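You operate a simulated robot arm through the tools that you are given. There is no shell and no other tool. Be economical: measure what you need, move in short steps, check, and stop when the job is done.

The job below is to be done with a simulated robot arm. You get a single attempt, and the scene is never put back.

JOB
Pin the blue link into the clevis with the blue pin.
Fine: slide the keeper over the pin, then pull on the link to prove it.

The check looks at the end state, three seconds after you hand in, the way a careful person would. Anything else that was tipped, shoved, dropped, spilled or broken makes it a failure.

ROBOT AND FRAMES
A 7-joint arm with a two-finger parallel gripper, fixed in place. Base frame: the origin is at the foot of the arm, x ahead of it, y to its left, z up; the work surface is at about z = 762. Units: mm, rad, N and s.
With the tool pointing down near the work surface it reaches from about 300 to 700 mm from the base axis. Its first joint turns from -1.152 to 1.152 rad. Payload 1.57 kg.
Tool frame: the origin (TCP) lies between the finger pads and is the grasp point; the fingertips stand 30 mm ahead of it; z points along the fingers, y is the line along which they close. The gripper opens to 110 mm. The fingers are 24 mm wide and 12 mm thick; the gripper's body (48 by 112 mm) begins 78 mm behind the TCP.
Orientation is that of the tool frame in the base frame, as a unit quaternion [x, y, z, w]. With the fingers straight down and closing along the base's y, the tool's x points along the base's -x, its y along +y and its z along -z.

CONTROLS
- The arm moves only by the tool send_rows. Its arguments are lists of equal length, an entry for each row: "dr": the turn, a rotation vector about the base's x, y, z in units of 5 degrees (1.0 is 5 degrees), a list of three; "travel": the shift along the base's x, y, z in units of 30 mm (1.0 is 30 mm), a list of three; "hand": the finger opening in mm, from 0 to 110. In form: {"dr": [[rx, ry, rz], ...], "travel": [[tx, ty, tz], ...], "hand": [hand, ...]}. A call has 1 to 10 rows; each row shifts and turns the commanded pose from where the row before left it. A call with a number of a shift or a turn outside -1 to 1 is refused whole. A row lasts 0.2 s, in which the tool goes at most 50 mm and 0.15 rad; a call with a longer step from one row to the next is refused whole, and so is a gripper value outside its range. Where a pose cannot be reached the arm comes as near as it can. A force on the tool above 50 N (or 10 N above the force at the start of the call, whichever is more), or a blocked arm, ends the call early, and 0.2 s more pass. Each finger travels about 108 mm/s and halts on what it meets, pressing with about 38 N; the grip force reading is that of the motor and also rises with nothing between the fingers. The clock runs only during rows and for 0.2 s after the last one: add rows that do not move to give the fingers time. The reply holds the time, the measured pose of the TCP, the force on the tool along the base axes, the opening and the grip force, in the units named above and with some noise, and new pictures: "pictures" is both (left out), scene, wrist or none.
- Cameras (640 x 400 px; columns grow to the right, rows downward): "scene" is fixed at [152.9, -385, 1398]; the picture's right is [0.87, -0.50, 0.00], its down [-0.31, -0.55, -0.78] and it looks along [0.38, 0.68, -0.63] (base axes); focal length 374 px, centre (320, 200). "wrist" rides on the gripper at [-36, 0, -80] in the tool frame; the picture's right is [0.00, -1.00, 0.00], its down [0.97, 0.00, -0.24] and it looks along [0.24, 0.00, 0.97] (tool axes); focal length 218 px, centre (320, 200). There is no depth. A picture from a camera that has moved, and an enlarged one, comes with that camera's place and axes in the base frame and with its lens.
- close_up(camera, box): a new picture of the part [left, top, right, bottom] of that camera's present view, enlarged. The clock stands still meanwhile.
- hand_in(): hands the job in; it is judged then, once.

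Work in short steps. Places have to be worked out from the pictures, the camera data and where the tool is seen: move nearer, look again, correct. Check each grasp and each placing, and mend what went wrong. You have 120 turns and 150 pictures in all, those below and enlarged ones among them. Open the gripper and draw the arm clear of the work before you hand the job in, unless the task says otherwise; then end with one line.

The tools are called after "Call:" as name(argument=value, ...) on one line, values as JSON. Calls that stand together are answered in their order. send_rows: Moves the arm, as the interface text tells. Its arguments: {"type":"object","properties":{"dr":{"type":"array","items":{"type":"array","items":{"type":"number"}}},"travel":{"type":"array","items":{"type":"array","items":{"type":"number"}}},"hand":{"type":"array","items":{"type":"number"}},"pictures":{"type":"string","enum":["both","scene","wrist","none"]}},"required":["dr","travel","hand"]} The other tools are called the same way: close_up (camera, box) takes an enlarged picture of a part of a camera's view; hand_in () hands the job in.

At the start:

```text
time: 0.0
tcp_pos: [353.3, 31.5, 1081.4]
orientation: [0.001, 1.0, 0.0, 0.001]
contact_force: [0.7, 0.2, -0.3]
gripper_width: 109.8
finger_force: 0.1
```

scene: 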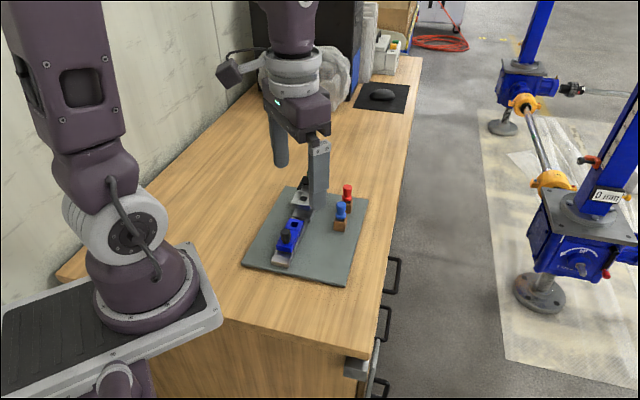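
wrist: 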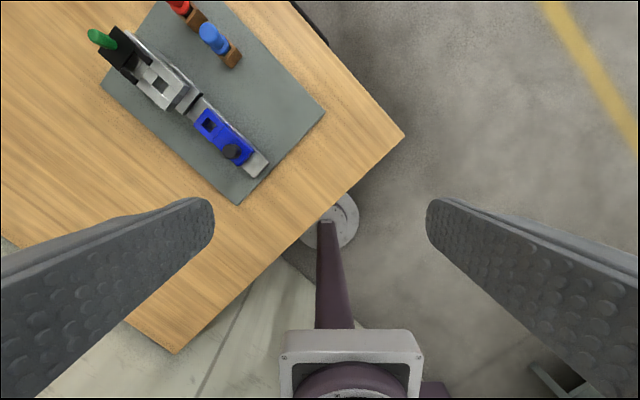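

I'll look closer at the fixture from both cameras before moving.

Call:
close_up(camera="scene", box=[240, 170, 380, 290])

Call:
close_up(camera="wrist", box=[70, 0, 330, 210])

```text
3.33 times, centred on (310, 230) of scene
camera zoom: at [152.9, -385.0, 1398.0], right [0.87, -0.5, 0.0], down [-0.31, -0.55, -0.78], along [0.38, 0.68, -0.63], focal length 1248 px, centre (353, 100)
```

zoom: 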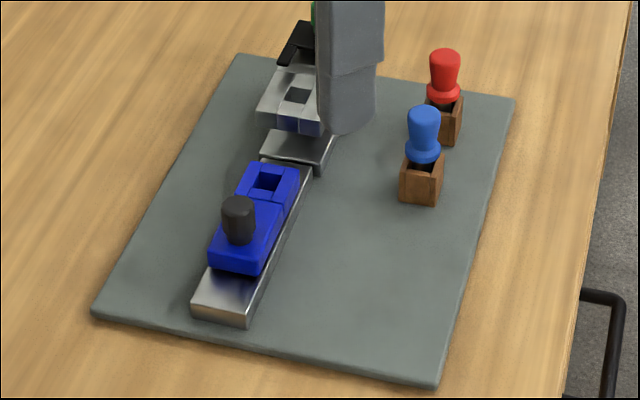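

```text
1.90 times, centred on (200, 105) of wrist
camera zoom: at [388.3, 32.5, 1162.8], right [0.0, -1.0, 0.0], down [-0.97, 0.0, 0.24], along [-0.24, 0.0, -0.97], focal length 416 px, centre (549, 381)
```

zoom: 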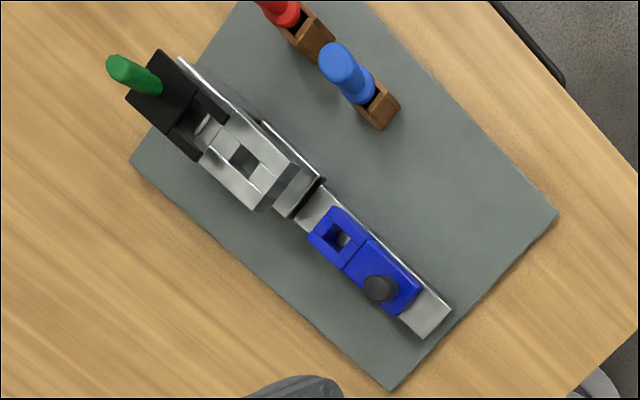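

The rail seems to run at about 45° from near (400,187) to the clevis near (480,274), and the blue pin is near (525,174). I'll move above it and turn the tool to align with the rail.

Call:
send_rows(dr=[[0, 0, 0.94], [0, 0, 0.94], [0, 0, 0.94], [0, 0, 0.94], [0, 0, 0.94], [0, 0, 0.94], [0, 0, 0.94], [0, 0, 0.94], [0, 0, 0.94], [0, 0, 0.94]], travel=[[0.25, 0.56, -0.2], [0.25, 0.56, -0.2], [0.25, 0.56, -0.2], [0.25, 0.56, -0.2], [0.25, 0.56, -0.2], [0.25, 0.56, -0.2], [0.25, 0.56, -0.2], [0.25, 0.56, -0.2], [0.25, 0.56, -0.2], [0.25, 0.56, -0.2]], hand=[110, 110, 110, 110, 110, 110, 110, 110, 110, 110])

```text
time: 2.2
tcp_pos: [428.2, 201.3, 1020.3]
orientation: [-0.399, 0.917, 0.0, 0.0]
contact_force: [0.4, 0.0, -0.1]
gripper_width: 109.9
finger_force: 0.1
camera wrist: at [451.9, 228.1, 1102.1], right [0.73, -0.68, 0.0], down [-0.66, -0.71, 0.24], along [-0.16, -0.18, -0.97], focal length 218 px, centre (320, 200)
```

scene: 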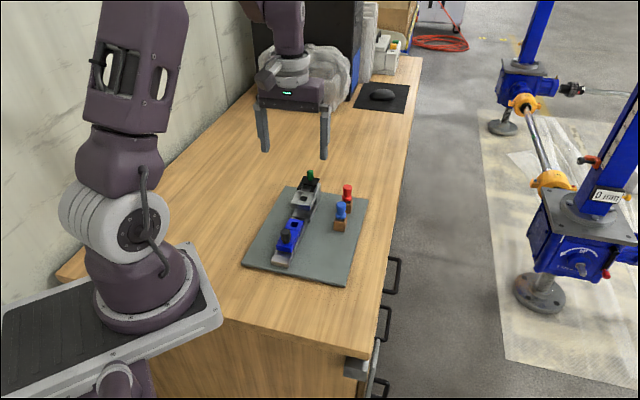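
wrist: 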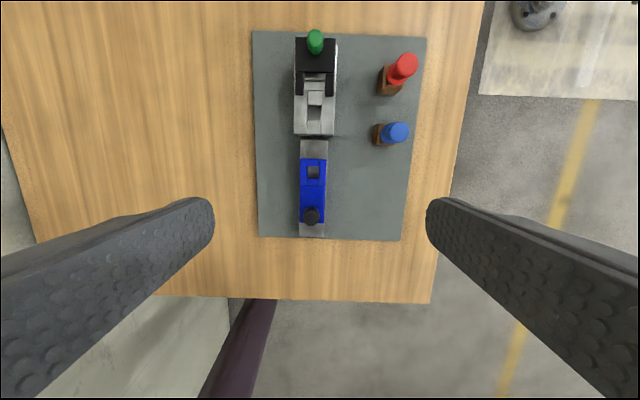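

Well aligned with the rail; now enlarging both views.

Call:
close_up(camera="wrist", box=[240, 20, 440, 145])

Call:
close_up(camera="wrist", box=[240, 125, 440, 250])

Call:
close_up(camera="scene", box=[260, 160, 370, 230])

Call:
close_up(camera="scene", box=[250, 210, 360, 280])

```text
3.20 times, centred on (340, 82) of wrist
camera zoom: at [451.9, 228.1, 1102.1], right [0.73, -0.68, 0.0], down [-0.66, -0.71, 0.24], along [-0.16, -0.18, -0.97], focal length 698 px, centre (256, 576)
```

zoom: 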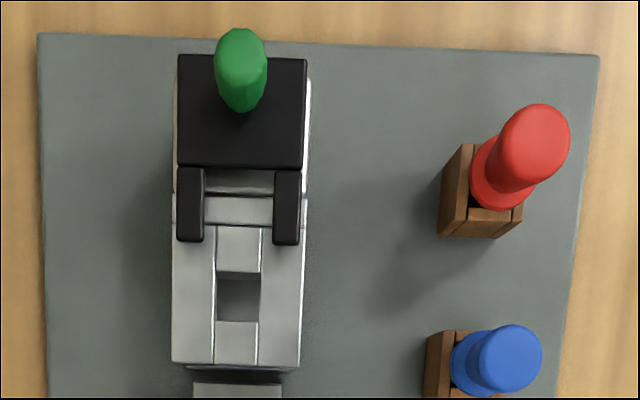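

```text
3.20 times, centred on (340, 188) of wrist
camera zoom: at [451.9, 228.1, 1102.1], right [0.73, -0.68, 0.0], down [-0.66, -0.71, 0.24], along [-0.16, -0.18, -0.97], focal length 698 px, centre (256, 240)
```

zoom: 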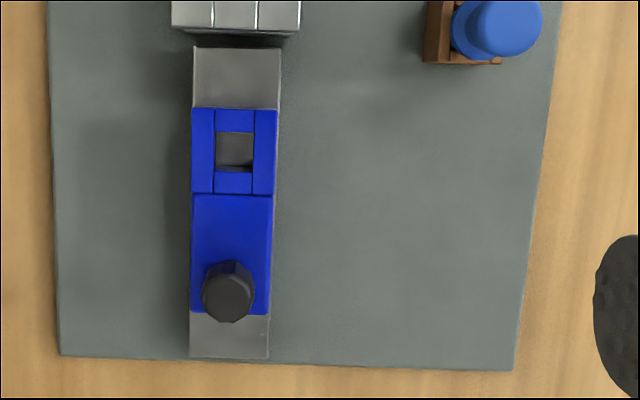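

```text
5.71 times, centred on (315, 195) of scene
camera zoom: at [152.9, -385.0, 1398.0], right [0.87, -0.5, 0.0], down [-0.31, -0.55, -0.78], along [0.38, 0.67, -0.63], focal length 2140 px, centre (349, 229)
```

zoom: 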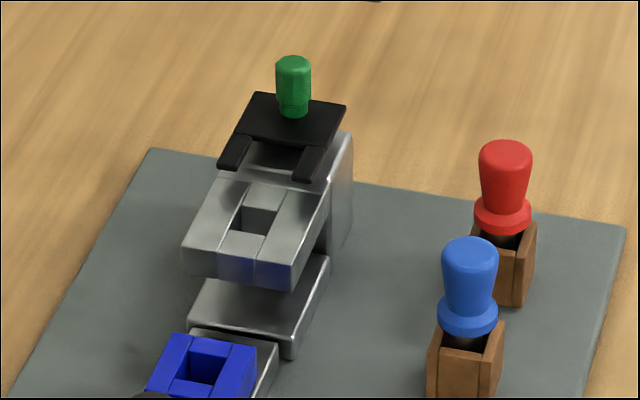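

```text
5.71 times, centred on (305, 245) of scene
camera zoom: at [152.9, -385.0, 1398.0], right [0.87, -0.5, 0.0], down [-0.31, -0.55, -0.78], along [0.38, 0.67, -0.63], focal length 2140 px, centre (406, -57)
```

zoom: 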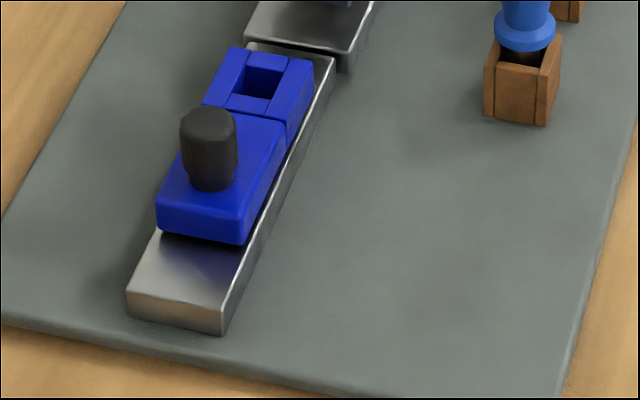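

Estimates: rail at about 45°, rail top z≈777, link knob at about (378.5,168,829), hole-to-hole distance about 75 mm. I'll go above the knob for a closer look.

Call:
send_rows(dr=[[0, 0, -0.1], [0, 0, -0.1], [0, 0, -0.1], [0, 0, -0.1], [0, 0, 0]], travel=[[-0.414, -0.275, -0.835], [-0.414, -0.275, -0.835], [-0.414, -0.275, -0.835], [-0.414, -0.275, -0.835], [0, 0, 0]], hand=[60, 60, 60, 60, 60])

```text
time: 3.4
tcp_pos: [377.8, 167.8, 920.0]
orientation: [-0.383, 0.924, 0.0, 0.0]
contact_force: [0.4, 0.0, 0.5]
gripper_width: 60.1
finger_force: 0.0
camera wrist: at [403.0, 193.7, 1001.8], right [0.71, -0.71, 0.0], down [-0.69, -0.69, 0.24], along [-0.17, -0.17, -0.97], focal length 218 px, centre (320, 200)
```

scene: 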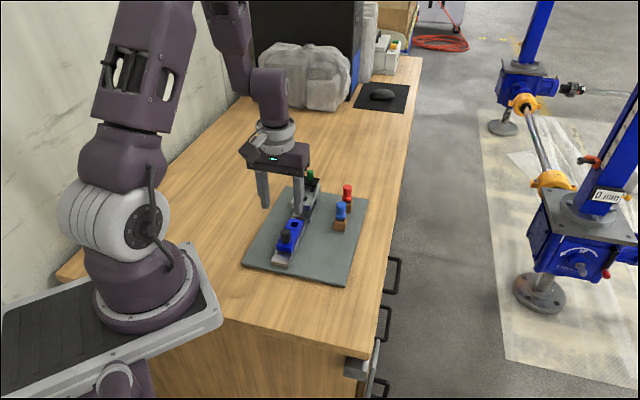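
wrist: 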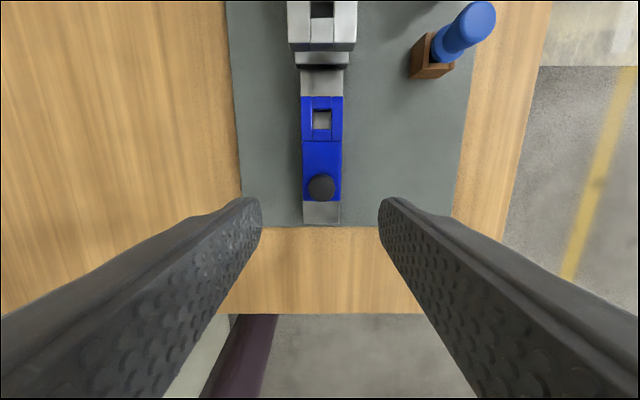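

Alignment is good: rail vertical in the view, knob 2–4 mm ahead of the TCP. I'll descend partway and recheck.

Call:
send_rows(dr=[[0, 0, 0], [0, 0, 0], [0, 0, 0]], travel=[[0.03, 0.03, -0.8], [0.02, 0.02, -0.8], [0, 0, 0]], hand=[60, 60, 60])

Call:
close_up(camera="scene", box=[240, 150, 360, 270])

```text
time: 4.2
tcp_pos: [378.1, 169.5, 873.4]
orientation: [-0.383, 0.924, 0.0, 0.0]
contact_force: [0.5, 0.2, 0.0]
gripper_width: 60.1
finger_force: 0.0
camera wrist: at [404.0, 194.9, 954.5], right [0.71, -0.71, 0.0], down [-0.69, -0.69, 0.24], along [-0.17, -0.17, -0.97], focal length 218 px, centre (320, 200)
```

scene: 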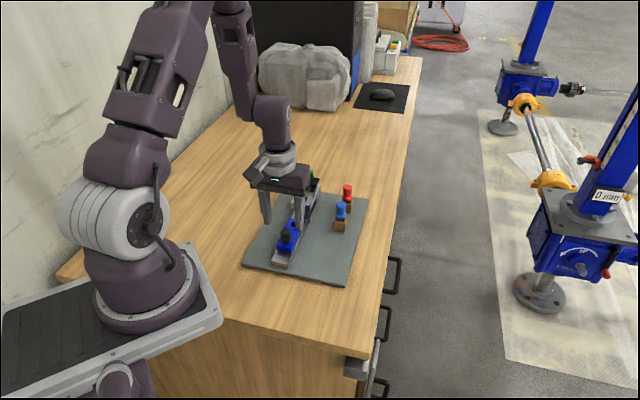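
wrist: 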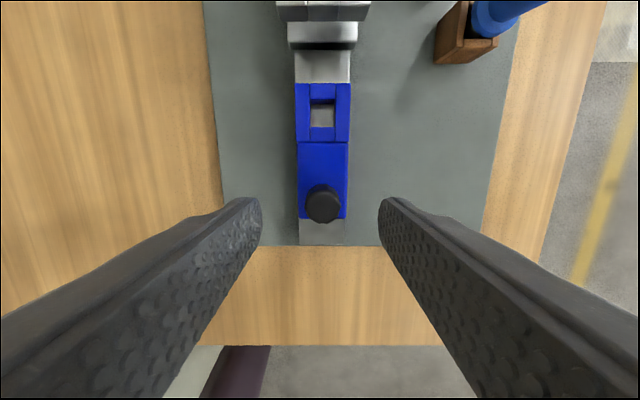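

```text
3.33 times, centred on (300, 210) of scene
camera zoom: at [152.9, -385.0, 1398.0], right [0.87, -0.5, 0.0], down [-0.31, -0.55, -0.78], along [0.38, 0.68, -0.63], focal length 1248 px, centre (387, 167)
```

zoom: 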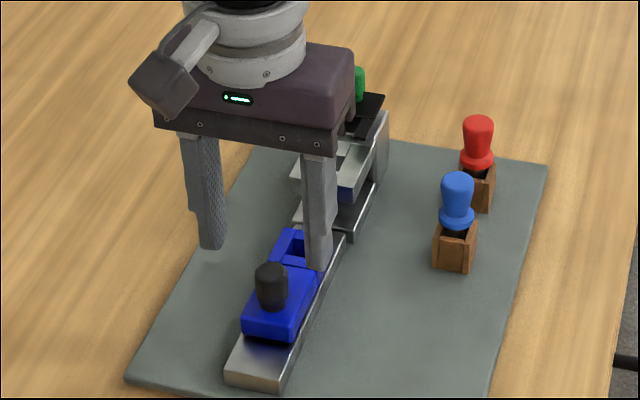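

Knob is within 1 mm in the rail direction and 2 mm to the right. I'll shift, descend to TCP z≈835, then close.

Call:
send_rows(dr=[[0, 0, 0], [0, 0, 0], [0, 0, 0], [0, 0, 0]], travel=[[0.05, -0.05, -0.4], [0, 0, -0.45], [0, 0, -0.43], [0, 0, 0]], hand=[60, 60, 60, 60])

Call:
close_up(camera="scene", box=[240, 190, 360, 280])

```text
time: 5.2
tcp_pos: [382.3, 168.0, 834.6]
orientation: [-0.383, 0.924, -0.001, 0.0]
contact_force: [-1.2, -0.2, 0.2]
gripper_width: 59.9
finger_force: 0.1
camera wrist: at [406.1, 193.5, 915.9], right [0.71, -0.71, 0.0], down [-0.69, -0.69, 0.24], along [-0.17, -0.17, -0.97], focal length 218 px, centre (320, 200)
```

scene: 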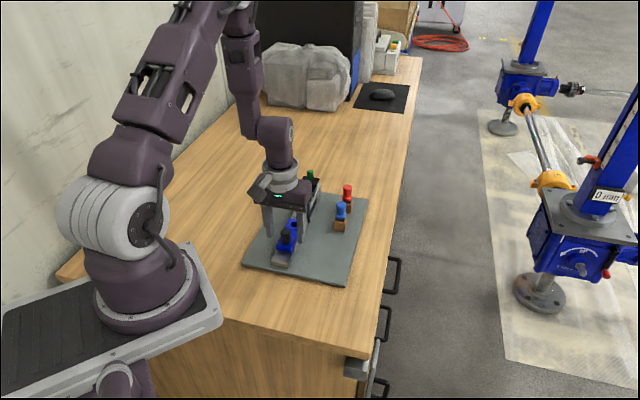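
wrist: 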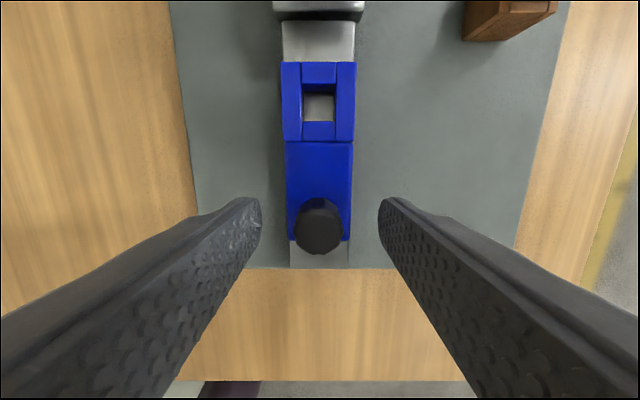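

```text
4.44 times, centred on (300, 235) of scene
camera zoom: at [152.9, -385.0, 1398.0], right [0.87, -0.5, 0.0], down [-0.31, -0.55, -0.78], along [0.38, 0.68, -0.63], focal length 1664 px, centre (409, 44)
```

zoom: 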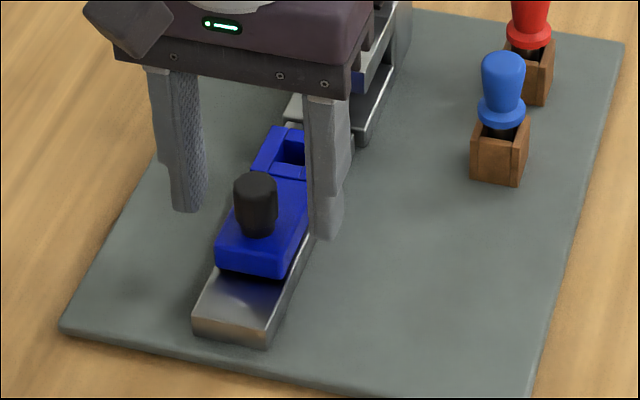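

Knob is centered between the fingers. Closing on it.

Call:
send_rows(dr=[[0, 0, 0], [0, 0, 0], [0, 0, 0], [0, 0, 0]], travel=[[0, 0, 0], [0, 0, 0], [0, 0, 0], [0, 0, 0]], hand=[30, 14, 14, 14])

Call:
close_up(camera="wrist", box=[240, 0, 400, 260])

```text
time: 6.2
tcp_pos: [381.0, 168.9, 833.8]
orientation: [-0.384, 0.923, 0.0, -0.001]
contact_force: [-9.4, 9.0, 0.4]
gripper_width: 21.3
finger_force: 34.9
camera wrist: at [405.6, 194.0, 916.1], right [0.71, -0.71, 0.0], down [-0.69, -0.69, 0.24], along [-0.17, -0.17, -0.97], focal length 218 px, centre (320, 200)
```

scene: 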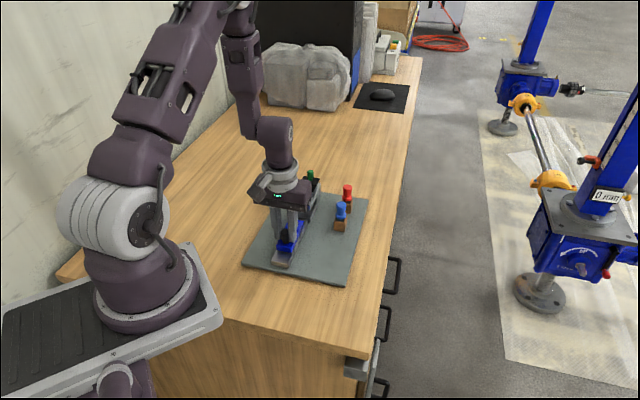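
wrist: 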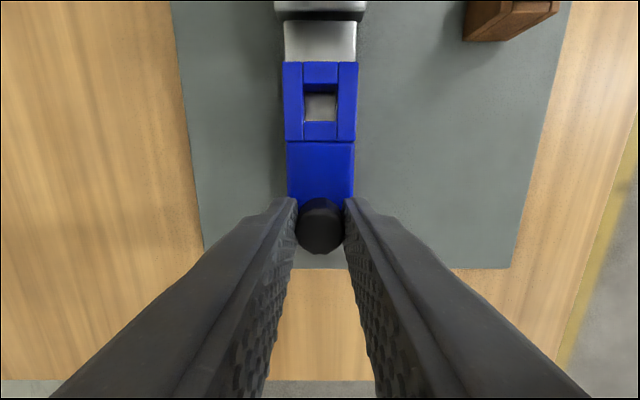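

```text
1.54 times, centred on (320, 130) of wrist
camera zoom: at [405.6, 194.0, 916.1], right [0.71, -0.71, 0.0], down [-0.69, -0.69, 0.24], along [-0.17, -0.17, -0.97], focal length 336 px, centre (320, 308)
```

zoom: 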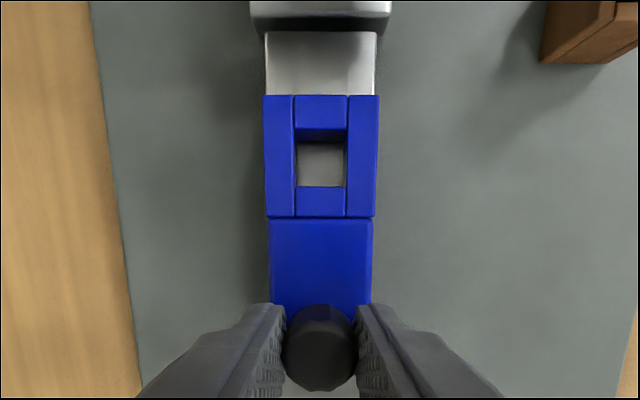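

Gripped at 21.3 mm, with about 13 N of lateral force, so the link is guided. I'll relax sideways by about 1 mm and slide 25 mm along the rail.

Call:
send_rows(dr=[[0, 0, 0], [0, 0, 0], [0, 0, 0], [0, 0, 0], [0, 0, 0]], travel=[[-0.03, 0.03, 0], [0.2, 0.2, 0], [0.2, 0.2, 0], [0.2, 0.2, 0], [0, 0, 0]], hand=[14, 14, 14, 14, 14])

Call:
close_up(camera="scene", box=[240, 160, 360, 280])

```text
time: 7.4
tcp_pos: [398.7, 187.5, 835.1]
orientation: [-0.382, 0.924, 0.0, 0.0]
contact_force: [-3.6, 3.4, 0.3]
gripper_width: 21.2
finger_force: 34.2
camera wrist: at [423.8, 212.3, 916.9], right [0.71, -0.71, 0.0], down [-0.69, -0.69, 0.24], along [-0.17, -0.17, -0.97], focal length 218 px, centre (320, 200)
```

scene: 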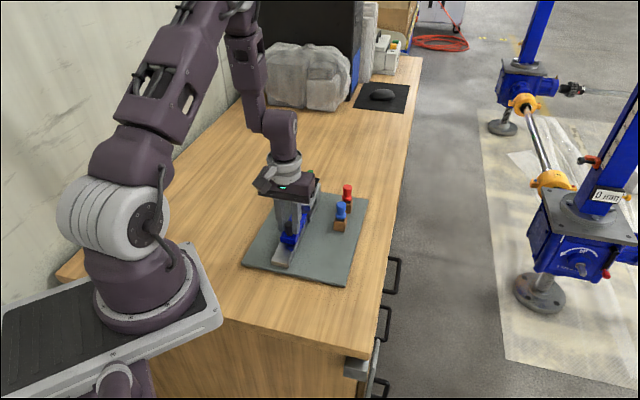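
wrist: 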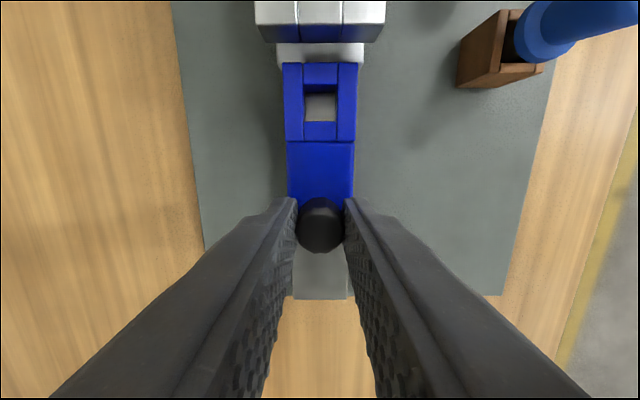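

```text
3.33 times, centred on (300, 220) of scene
camera zoom: at [153.1, -384.7, 1398.0], right [0.87, -0.5, 0.0], down [-0.31, -0.55, -0.78], along [0.38, 0.67, -0.63], focal length 1248 px, centre (387, 133)
```

zoom: 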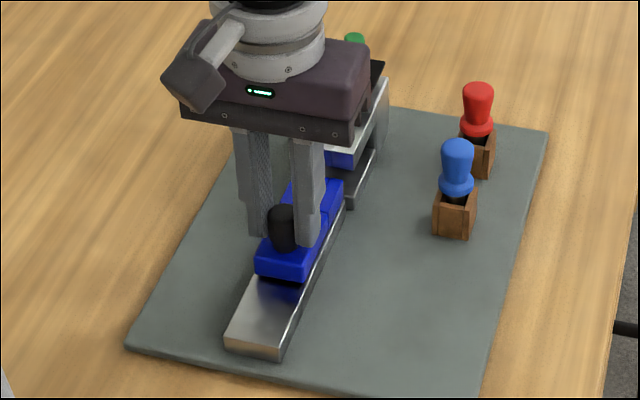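

Link slides cleanly. Next slide another 25 mm and watch the clevis entry.

Call:
send_rows(dr=[[0, 0, 0], [0, 0, 0], [0, 0, 0], [0, 0, 0]], travel=[[0.19, 0.21, 0], [0.2, 0.2, 0], [0.2, 0.2, 0], [0, 0, 0]], hand=[14, 14, 14, 14], pictures="wrist")

Call:
close_up(camera="wrist", box=[220, 0, 420, 150])

```text
time: 8.4
tcp_pos: [416.0, 205.7, 835.7]
orientation: [-0.383, 0.924, 0.0, 0.0]
contact_force: [2.6, -2.8, -1.1]
gripper_width: 21.4
finger_force: 34.7
camera wrist: at [441.7, 230.0, 917.1], right [0.71, -0.71, 0.0], down [-0.69, -0.69, 0.24], along [-0.17, -0.17, -0.97], focal length 218 px, centre (320, 200)
```

wrist: 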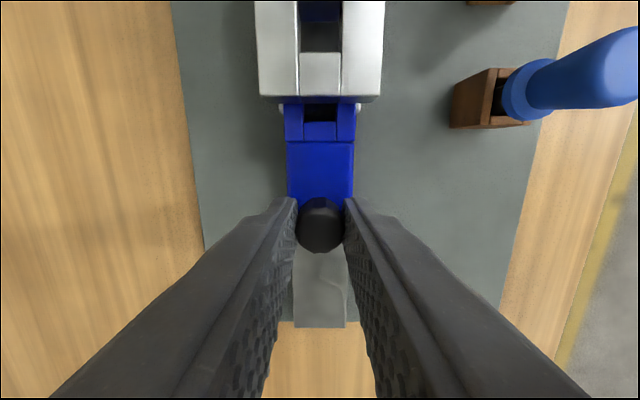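

```text
2.67 times, centred on (320, 75) of wrist
camera zoom: at [441.7, 230.0, 917.1], right [0.71, -0.71, 0.0], down [-0.69, -0.69, 0.24], along [-0.17, -0.17, -0.97], focal length 582 px, centre (320, 533)
```

zoom: 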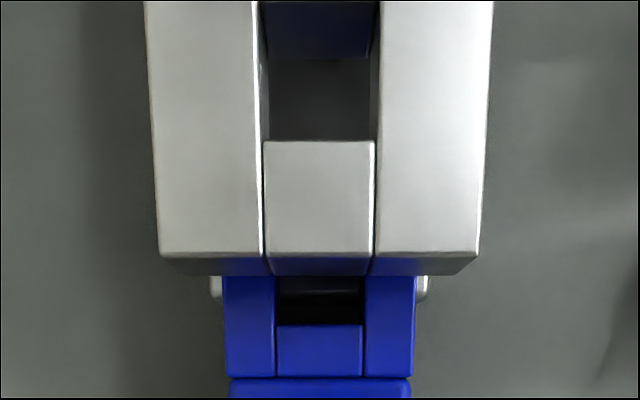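

The tongue is entering under the jaw; I estimate about 24 mm remaining. Advancing 16 mm, then checking through the hole.

Call:
send_rows(dr=[[0, 0, 0], [0, 0, 0], [0, 0, 0], [0, 0, 0]], travel=[[0.13, 0.13, 0], [0.13, 0.13, 0], [0.12, 0.12, 0], [0, 0, 0]], hand=[14, 14, 14, 14], pictures="wrist")

Call:
close_up(camera="wrist", box=[220, 0, 420, 150])

Call:
close_up(camera="scene", box=[260, 150, 360, 240])

```text
time: 9.4
tcp_pos: [427.1, 215.0, 835.7]
orientation: [-0.382, 0.924, 0.0, 0.001]
contact_force: [6.9, -8.1, 10.1]
gripper_width: 21.3
finger_force: 34.7
camera wrist: at [452.3, 240.8, 917.2], right [0.71, -0.71, 0.0], down [-0.69, -0.69, 0.24], along [-0.17, -0.17, -0.97], focal length 218 px, centre (320, 200)
```

wrist: 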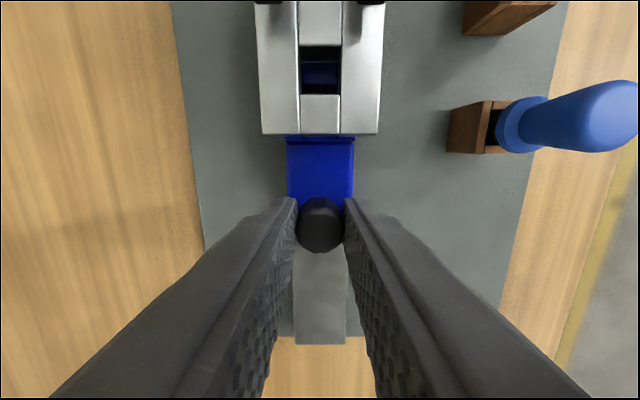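

```text
2.67 times, centred on (320, 75) of wrist
camera zoom: at [452.3, 240.8, 917.2], right [0.71, -0.71, 0.0], down [-0.69, -0.69, 0.24], along [-0.17, -0.17, -0.97], focal length 582 px, centre (320, 533)
```

zoom: 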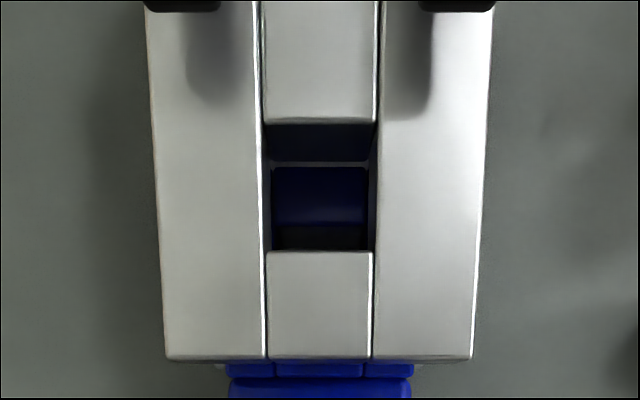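

```text
4.44 times, centred on (310, 195) of scene
camera zoom: at [152.9, -385.2, 1397.9], right [0.87, -0.5, 0.0], down [-0.31, -0.55, -0.78], along [0.38, 0.68, -0.63], focal length 1664 px, centre (364, 222)
```

zoom: 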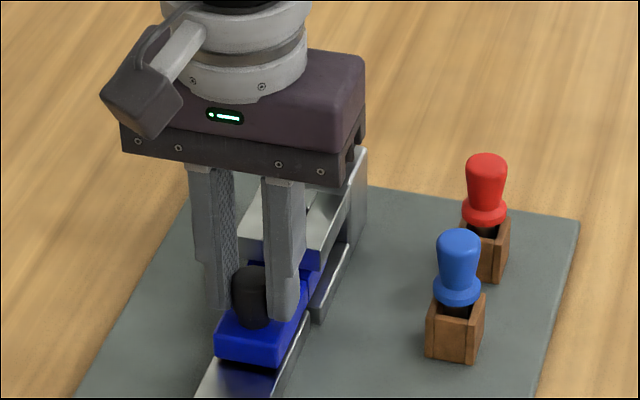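

About 10 mm left by what shows through the hole. A small lateral and vertical force has built up, so I'll relax 0.8 mm right and move 6 mm more.

Call:
send_rows(dr=[[0, 0, 0], [0, 0, 0], [0, 0, 0], [0, 0, 0]], travel=[[0.02, -0.02, 0], [0.07, 0.07, 0], [0.07, 0.07, 0], [0, 0, 0]], hand=[14, 14, 14, 14], pictures="none")

Call:
close_up(camera="wrist", box=[220, 0, 420, 150])

```text
time: 10.4
tcp_pos: [432.4, 220.5, 835.2]
orientation: [-0.382, 0.924, 0.0, 0.001]
contact_force: [4.8, -4.0, 21.3]
gripper_width: 21.3
finger_force: 34.4
```

```text
2.67 times, centred on (320, 75) of wrist
camera zoom: at [457.0, 245.5, 917.1], right [0.71, -0.71, 0.0], down [-0.69, -0.69, 0.24], along [-0.17, -0.17, -0.97], focal length 582 px, centre (320, 533)
```

zoom: 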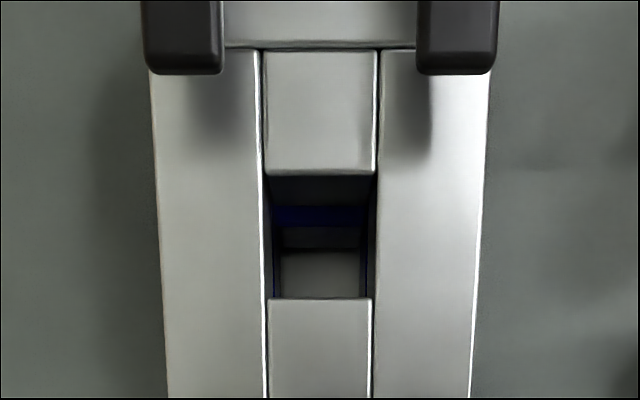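

About 3.7 mm remain; 21 N of upward force has built up on the tool. I'll raise 1 mm to relieve it, then finish the slide.

Call:
send_rows(dr=[[0, 0, 0], [0, 0, 0], [0, 0, 0], [0, 0, 0]], travel=[[0.0, 0, 0.035], [0.045, 0.045, 0], [0.042, 0.042, 0], [0, 0, 0]], hand=[14, 14, 14, 14], pictures="none")

Call:
close_up(camera="wrist", box=[260, 20, 380, 110])

```text
time: 11.4
tcp_pos: [432.5, 220.9, 836.8]
orientation: [-0.382, 0.924, -0.001, -0.001]
contact_force: [6.2, -7.2, -0.2]
gripper_width: 21.5
finger_force: 33.7
```

```text
4.44 times, centred on (320, 65) of wrist
camera zoom: at [459.0, 247.6, 917.5], right [0.71, -0.71, 0.0], down [-0.69, -0.69, 0.24], along [-0.17, -0.17, -0.97], focal length 970 px, centre (320, 800)
```

zoom: 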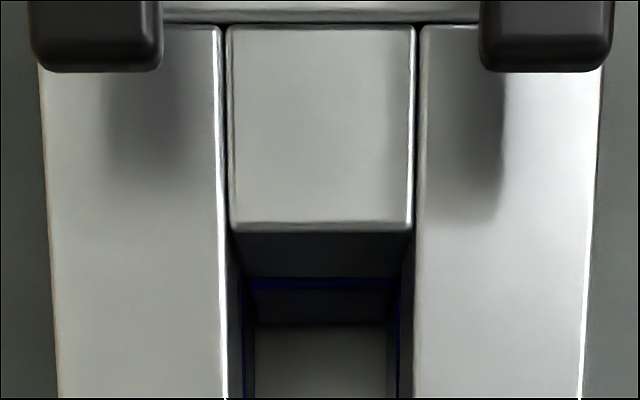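

Roughly 1.1 mm of link still shows ahead in the hole. Nudging that far and viewing the whole hole.

Call:
send_rows(dr=[[0, 0, 0], [0, 0, 0], [0, 0, 0]], travel=[[0.04, 0.015, 0], [0, 0, 0], [0, 0, 0]], hand=[14, 14, 14], pictures="none")

Call:
close_up(camera="wrist", box=[260, 50, 380, 140])

```text
time: 12.2
tcp_pos: [433.7, 221.8, 837.1]
orientation: [-0.383, 0.924, -0.001, -0.002]
contact_force: [-17.7, -14.5, -0.4]
gripper_width: 21.6
finger_force: 34.6
```

```text
4.44 times, centred on (320, 95) of wrist
camera zoom: at [459.5, 248.0, 917.7], right [0.71, -0.71, 0.0], down [-0.69, -0.69, 0.25], along [-0.17, -0.17, -0.97], focal length 970 px, centre (320, 667)
```

zoom: 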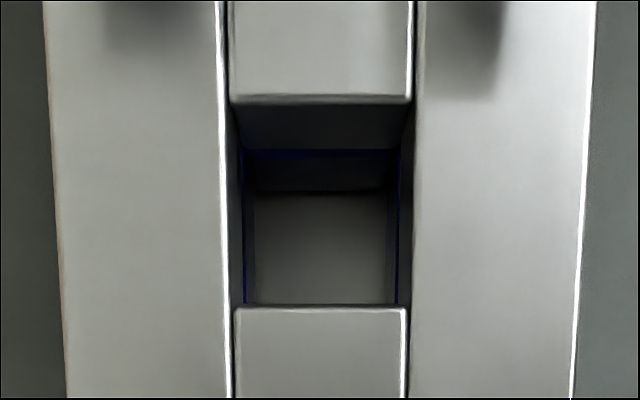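

Hit the stop (23 N back along the rail) and the holes are aligned. Relaxing, releasing the knob and rising.

Call:
send_rows(dr=[[0, 0, 0], [0, 0, 0], [0, 0, 0], [0, 0, 0], [0, 0, 0], [0, 0, 0], [0, 0, 0], [0, 0, 0]], travel=[[-0.02, -0.02, 0], [0, 0, 0], [0, 0, 0], [0, 0, 0.8], [0, 0, 1], [0.3, 0, 1], [0.3, 0, 1], [0, 0, 0]], hand=[14, 40, 50, 50, 50, 60, 60, 60])

Call:
close_up(camera="wrist", box=[240, 80, 460, 217])

Call:
close_up(camera="scene", box=[260, 170, 370, 240])

```text
time: 14.0
tcp_pos: [454.1, 221.7, 951.5]
orientation: [-0.382, 0.924, 0.0, 0.001]
contact_force: [0.6, 0.3, 0.2]
gripper_width: 60.2
finger_force: 0.1
camera wrist: at [478.3, 246.7, 1032.1], right [0.71, -0.71, 0.0], down [-0.69, -0.69, 0.24], along [-0.17, -0.17, -0.97], focal length 218 px, centre (320, 200)
```

scene: 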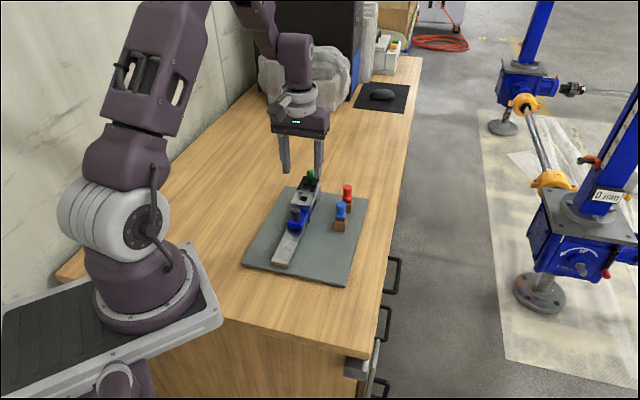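
wrist: 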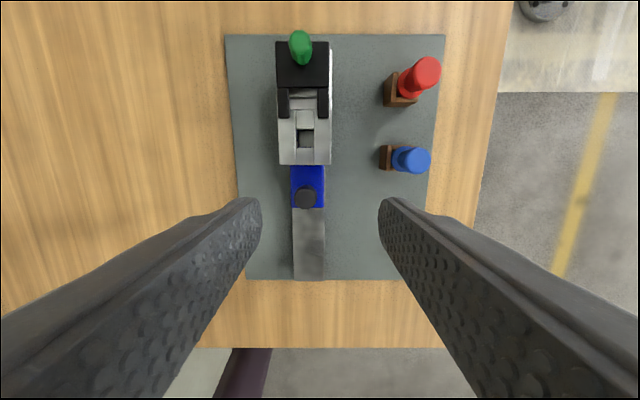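

```text
2.91 times, centred on (350, 148) of wrist
camera zoom: at [478.3, 246.7, 1032.1], right [0.71, -0.71, 0.0], down [-0.69, -0.69, 0.24], along [-0.17, -0.17, -0.97], focal length 635 px, centre (233, 350)
```

zoom: 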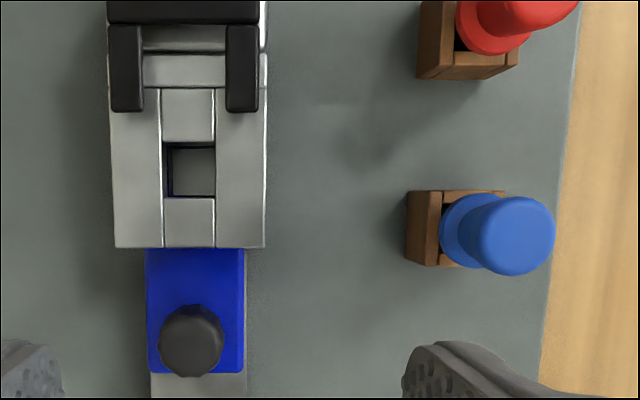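

```text
5.71 times, centred on (315, 205) of scene
camera zoom: at [152.9, -385.0, 1398.0], right [0.87, -0.5, 0.0], down [-0.31, -0.55, -0.78], along [0.38, 0.68, -0.63], focal length 2140 px, centre (349, 171)
```

zoom: 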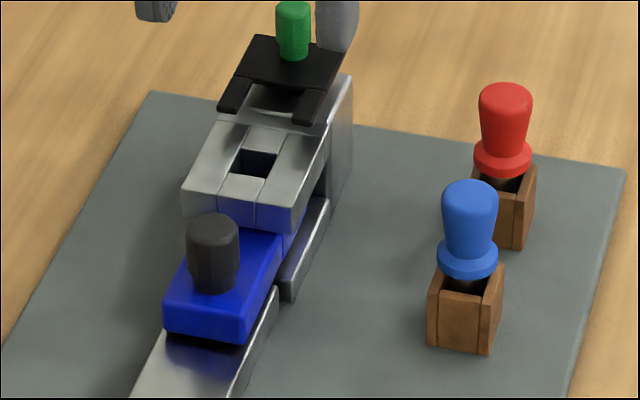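

The link is seated in the clevis. The blue pin axis I place near (528,177.5), head top z≈837, flange z≈806. Moving above it.

Call:
send_rows(dr=[[0, 0, 0], [0, 0, 0], [0, 0, 0], [0, 0, 0], [0, 0, 0], [0, 0, 0]], travel=[[0.49, -0.3, -0.3], [0.49, -0.3, -0.3], [0.49, -0.3, -0.3], [0.49, -0.3, -0.3], [0.5, -0.3, -0.3], [0, 0, 0]], hand=[56, 56, 56, 56, 56, 56])

Call:
close_up(camera="wrist", box=[220, 120, 420, 245])

```text
time: 15.4
tcp_pos: [527.8, 176.0, 905.8]
orientation: [-0.382, 0.924, 0.0, -0.001]
contact_force: [0.4, -0.6, -0.9]
gripper_width: 55.9
finger_force: 0.1
camera wrist: at [553.0, 201.5, 986.3], right [0.71, -0.71, 0.0], down [-0.69, -0.69, 0.24], along [-0.17, -0.17, -0.97], focal length 218 px, centre (320, 200)
```

scene: 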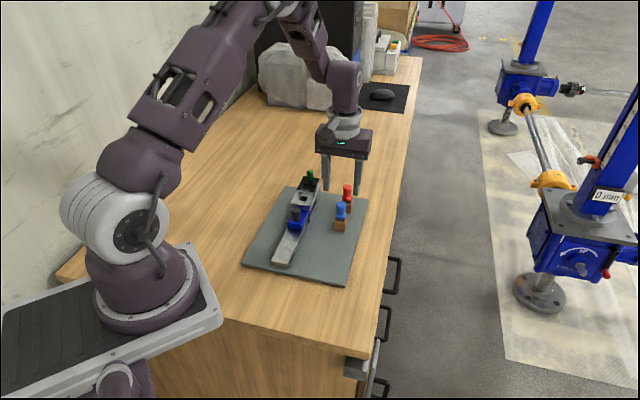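
wrist: 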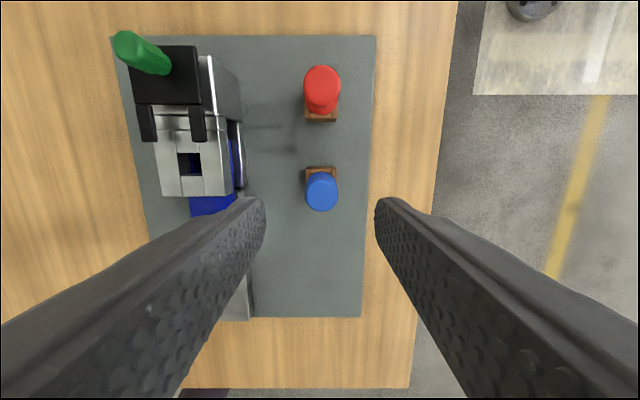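

```text
3.20 times, centred on (320, 182) of wrist
camera zoom: at [553.0, 201.5, 986.3], right [0.71, -0.71, 0.0], down [-0.69, -0.69, 0.24], along [-0.17, -0.17, -0.97], focal length 698 px, centre (320, 256)
```

zoom: 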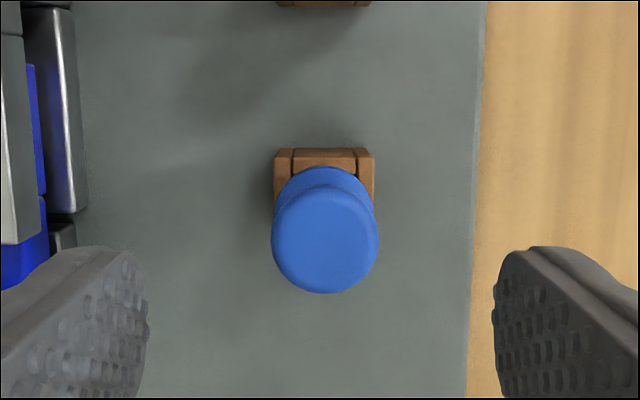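

Pin is 2.9 mm ahead and 1.1 mm right of the TCP. Correcting and descending around the head.

Call:
send_rows(dr=[[0, 0, 0], [0, 0, 0], [0, 0, 0], [0, 0, 0], [0, 0, 0]], travel=[[0.083, 0.035, -0.5], [0, 0, -0.5], [0, 0, -0.5], [0, 0, -0.5], [0, 0, 0]], hand=[56, 56, 56, 56, 56], pictures="wrist")

Call:
close_up(camera="scene", box=[290, 160, 400, 240])

```text
time: 16.6
tcp_pos: [529.4, 176.8, 843.3]
orientation: [-0.382, 0.924, 0.0, 0.0]
contact_force: [-0.1, 0.7, 0.4]
gripper_width: 55.9
finger_force: 0.1
camera wrist: at [554.6, 203.0, 925.4], right [0.71, -0.71, 0.0], down [-0.69, -0.69, 0.24], along [-0.17, -0.17, -0.97], focal length 218 px, centre (320, 200)
```

wrist: 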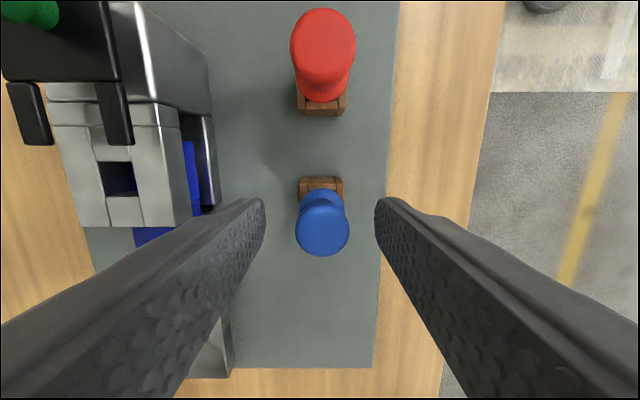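

```text
5.00 times, centred on (345, 200) of scene
camera zoom: at [152.9, -385.0, 1398.0], right [0.87, -0.5, 0.0], down [-0.31, -0.55, -0.78], along [0.38, 0.68, -0.63], focal length 1872 px, centre (195, 200)
```

zoom: 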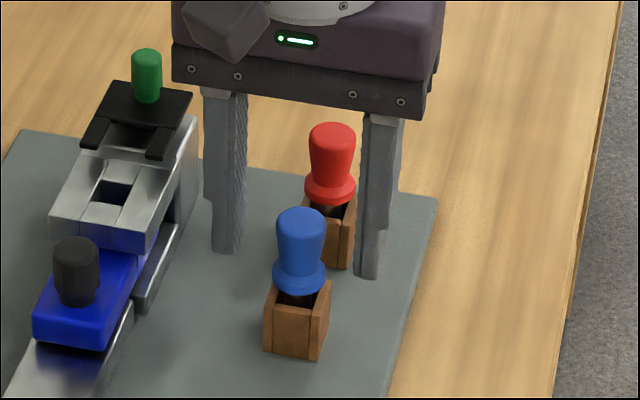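

Pin head is between the fingers, about 1.5 mm ahead of centre. Small correction, then close.

Call:
send_rows(dr=[[0, 0, 0], [0, 0, 0], [0, 0, 0], [0, 0, 0], [0, 0, 0]], travel=[[0.045, 0.025, 0], [0, 0, 0], [0, 0, 0], [0, 0, 0], [0, 0, 0]], hand=[40, 25, 12, 12, 12], pictures="wrist")

Call:
close_up(camera="scene", box=[290, 160, 400, 240])

```text
time: 17.8
tcp_pos: [530.3, 177.8, 844.1]
orientation: [-0.383, 0.924, 0.0, 0.0]
contact_force: [-0.7, -0.3, -0.1]
gripper_width: 22.6
finger_force: 34.9
camera wrist: at [556.2, 204.2, 925.9], right [0.71, -0.71, 0.0], down [-0.69, -0.69, 0.24], along [-0.17, -0.17, -0.97], focal length 218 px, centre (320, 200)
```

wrist: 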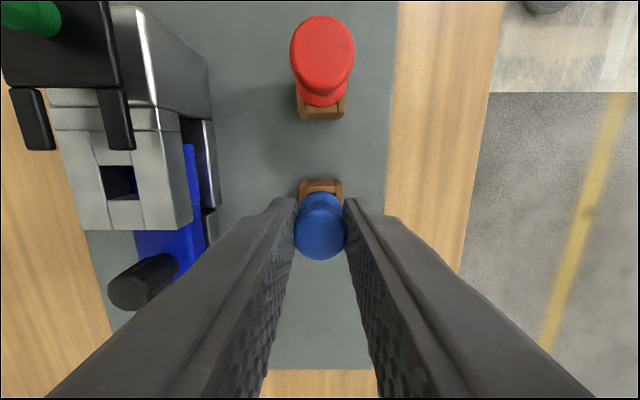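

```text
5.00 times, centred on (345, 200) of scene
camera zoom: at [152.9, -385.0, 1398.0], right [0.87, -0.5, 0.0], down [-0.31, -0.55, -0.78], along [0.38, 0.68, -0.63], focal length 1872 px, centre (195, 200)
```

zoom: 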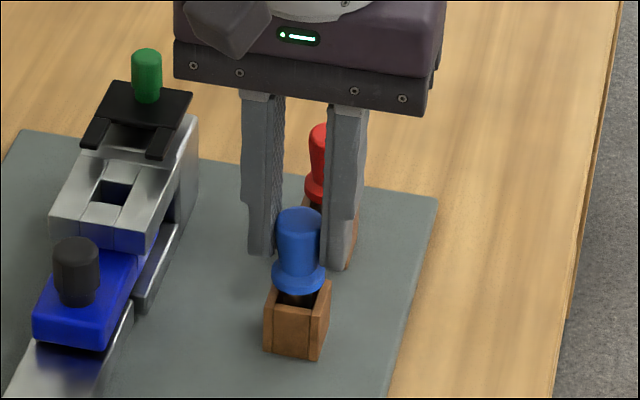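

Pin gripped at 22.6 mm. Lifting it straight up out of the holder.

Call:
send_rows(dr=[[0, 0, 0], [0, 0, 0], [0, 0, 0], [0, 0, 0], [0, 0, 0], [0, 0, 0]], travel=[[0, 0, 0.4], [0, 0, 0.5], [0, 0, 0.5], [0, 0, 0.5], [0, 0, 0.5], [0, 0, 0]], hand=[12, 12, 12, 12, 12, 12], pictures="wrist")

Call:
close_up(camera="scene", box=[290, 130, 400, 240])

```text
time: 19.2
tcp_pos: [531.7, 179.3, 918.1]
orientation: [-0.383, 0.924, -0.001, 0.0]
contact_force: [0.3, 0.4, -0.6]
gripper_width: 22.5
finger_force: 34.7
camera wrist: at [556.7, 205.1, 999.8], right [0.71, -0.71, 0.0], down [-0.69, -0.69, 0.24], along [-0.17, -0.17, -0.97], focal length 218 px, centre (320, 200)
```

wrist: 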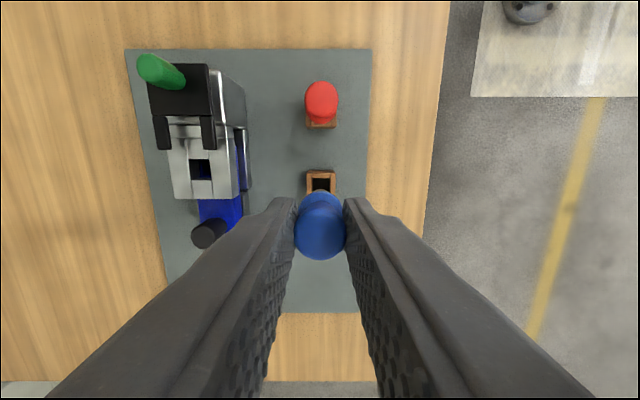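

```text
3.64 times, centred on (345, 185) of scene
camera zoom: at [152.9, -385.0, 1398.0], right [0.87, -0.5, 0.0], down [-0.31, -0.55, -0.78], along [0.38, 0.68, -0.63], focal length 1362 px, centre (229, 254)
```

zoom: 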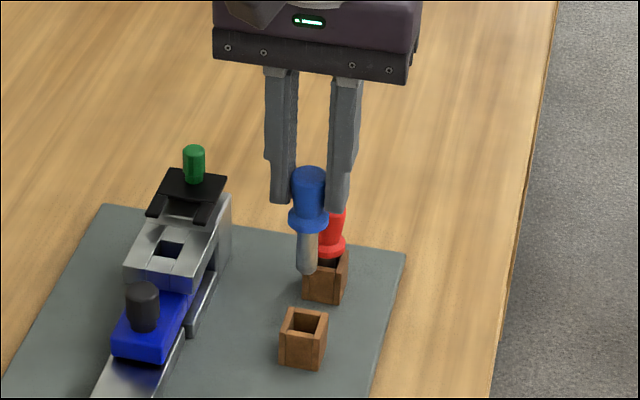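

Pin is free: round shank, about 42 mm below the flange, hanging vertical. I place the clevis hole near (473,260.8); moving the pin above it with the tip above the jaw.

Call:
send_rows(dr=[[0, 0, 0], [0, 0, 0], [0, 0, 0], [0, 0, 0], [0, 0, 0], [0, 0, 0], [0, 0, 0], [0, 0, 0], [0, 0, 0]], travel=[[0, 0, 0.3], [-0.284, 0.383, 0], [-0.284, 0.383, 0], [-0.284, 0.383, 0], [-0.284, 0.383, 0], [-0.284, 0.383, 0], [-0.284, 0.383, 0], [-0.284, 0.383, 0], [0, 0, 0]], hand=[12, 12, 12, 12, 12, 12, 12, 12, 12], pictures="wrist")

Call:
close_up(camera="scene", box=[250, 120, 360, 230])

Call:
close_up(camera="wrist", box=[240, 120, 400, 270])

```text
time: 21.2
tcp_pos: [470.3, 259.6, 925.2]
orientation: [-0.383, 0.924, -0.001, -0.001]
contact_force: [-0.2, 0.1, -0.5]
gripper_width: 22.6
finger_force: 35.4
camera wrist: at [496.3, 285.5, 1006.9], right [0.71, -0.71, 0.0], down [-0.69, -0.69, 0.24], along [-0.17, -0.17, -0.97], focal length 218 px, centre (320, 200)
```

wrist: 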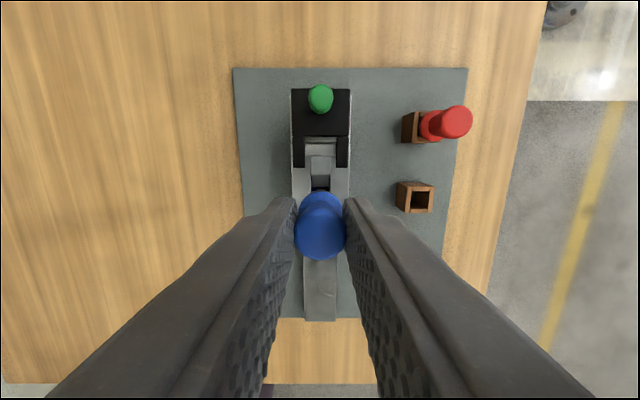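

```text
3.64 times, centred on (305, 175) of scene
camera zoom: at [152.9, -385.0, 1398.0], right [0.87, -0.5, 0.0], down [-0.31, -0.55, -0.78], along [0.38, 0.68, -0.63], focal length 1362 px, centre (374, 291)
```

zoom: 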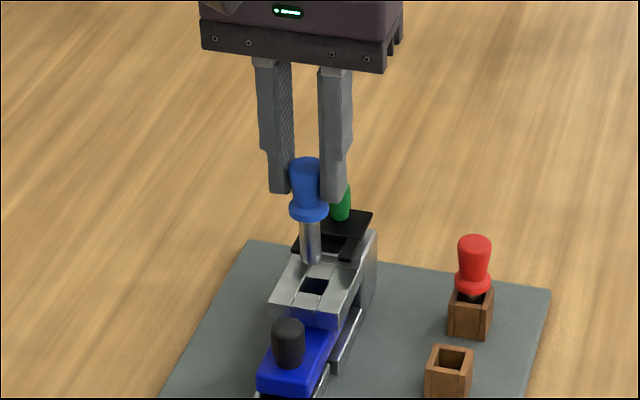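

```text
2.67 times, centred on (320, 195) of wrist
camera zoom: at [496.3, 285.5, 1006.9], right [0.71, -0.71, 0.0], down [-0.69, -0.69, 0.24], along [-0.17, -0.17, -0.97], focal length 582 px, centre (320, 213)
```

zoom: 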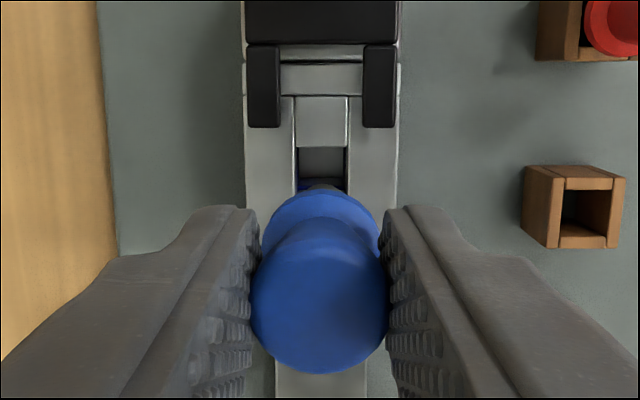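

Lateral alignment is good to about 0.5 mm; the pin is roughly 5 mm short of the hole along the rail. Shifting 5 mm and lowering 14 mm to compare the tip and hole from close by.

Call:
send_rows(dr=[[0, 0, 0], [0, 0, 0], [0, 0, 0]], travel=[[0.12, 0.12, 0], [0, 0, -0.46], [0, 0, 0]], hand=[12, 12, 12], pictures="none")

Call:
close_up(camera="scene", box=[280, 160, 340, 220])

Call:
close_up(camera="wrist", box=[260, 120, 380, 270])

```text
time: 22.0
tcp_pos: [475.7, 264.3, 911.4]
orientation: [-0.384, 0.924, 0.001, 0.0]
contact_force: [0.4, -0.6, -1.1]
gripper_width: 22.4
finger_force: 35.5
```

```text
6.67 times, centred on (310, 190) of scene
camera zoom: at [152.9, -385.0, 1398.0], right [0.87, -0.5, 0.0], down [-0.31, -0.55, -0.78], along [0.38, 0.68, -0.63], focal length 2496 px, centre (387, 267)
```

zoom: 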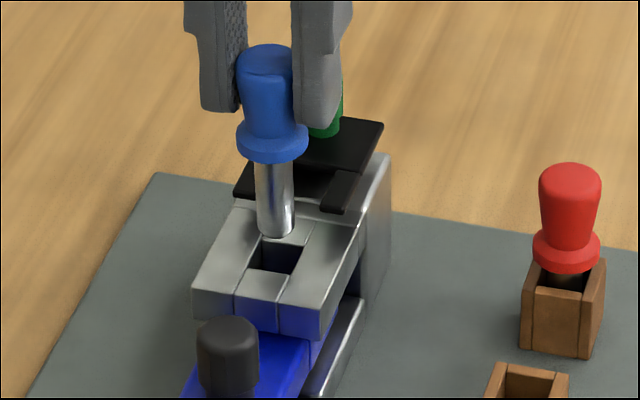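

```text
2.67 times, centred on (320, 195) of wrist
camera zoom: at [500.4, 289.2, 993.4], right [0.71, -0.71, 0.0], down [-0.69, -0.69, 0.24], along [-0.17, -0.17, -0.97], focal length 582 px, centre (320, 213)
```

zoom: 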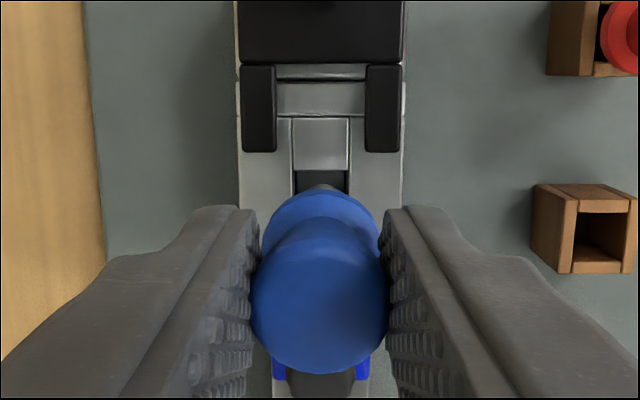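

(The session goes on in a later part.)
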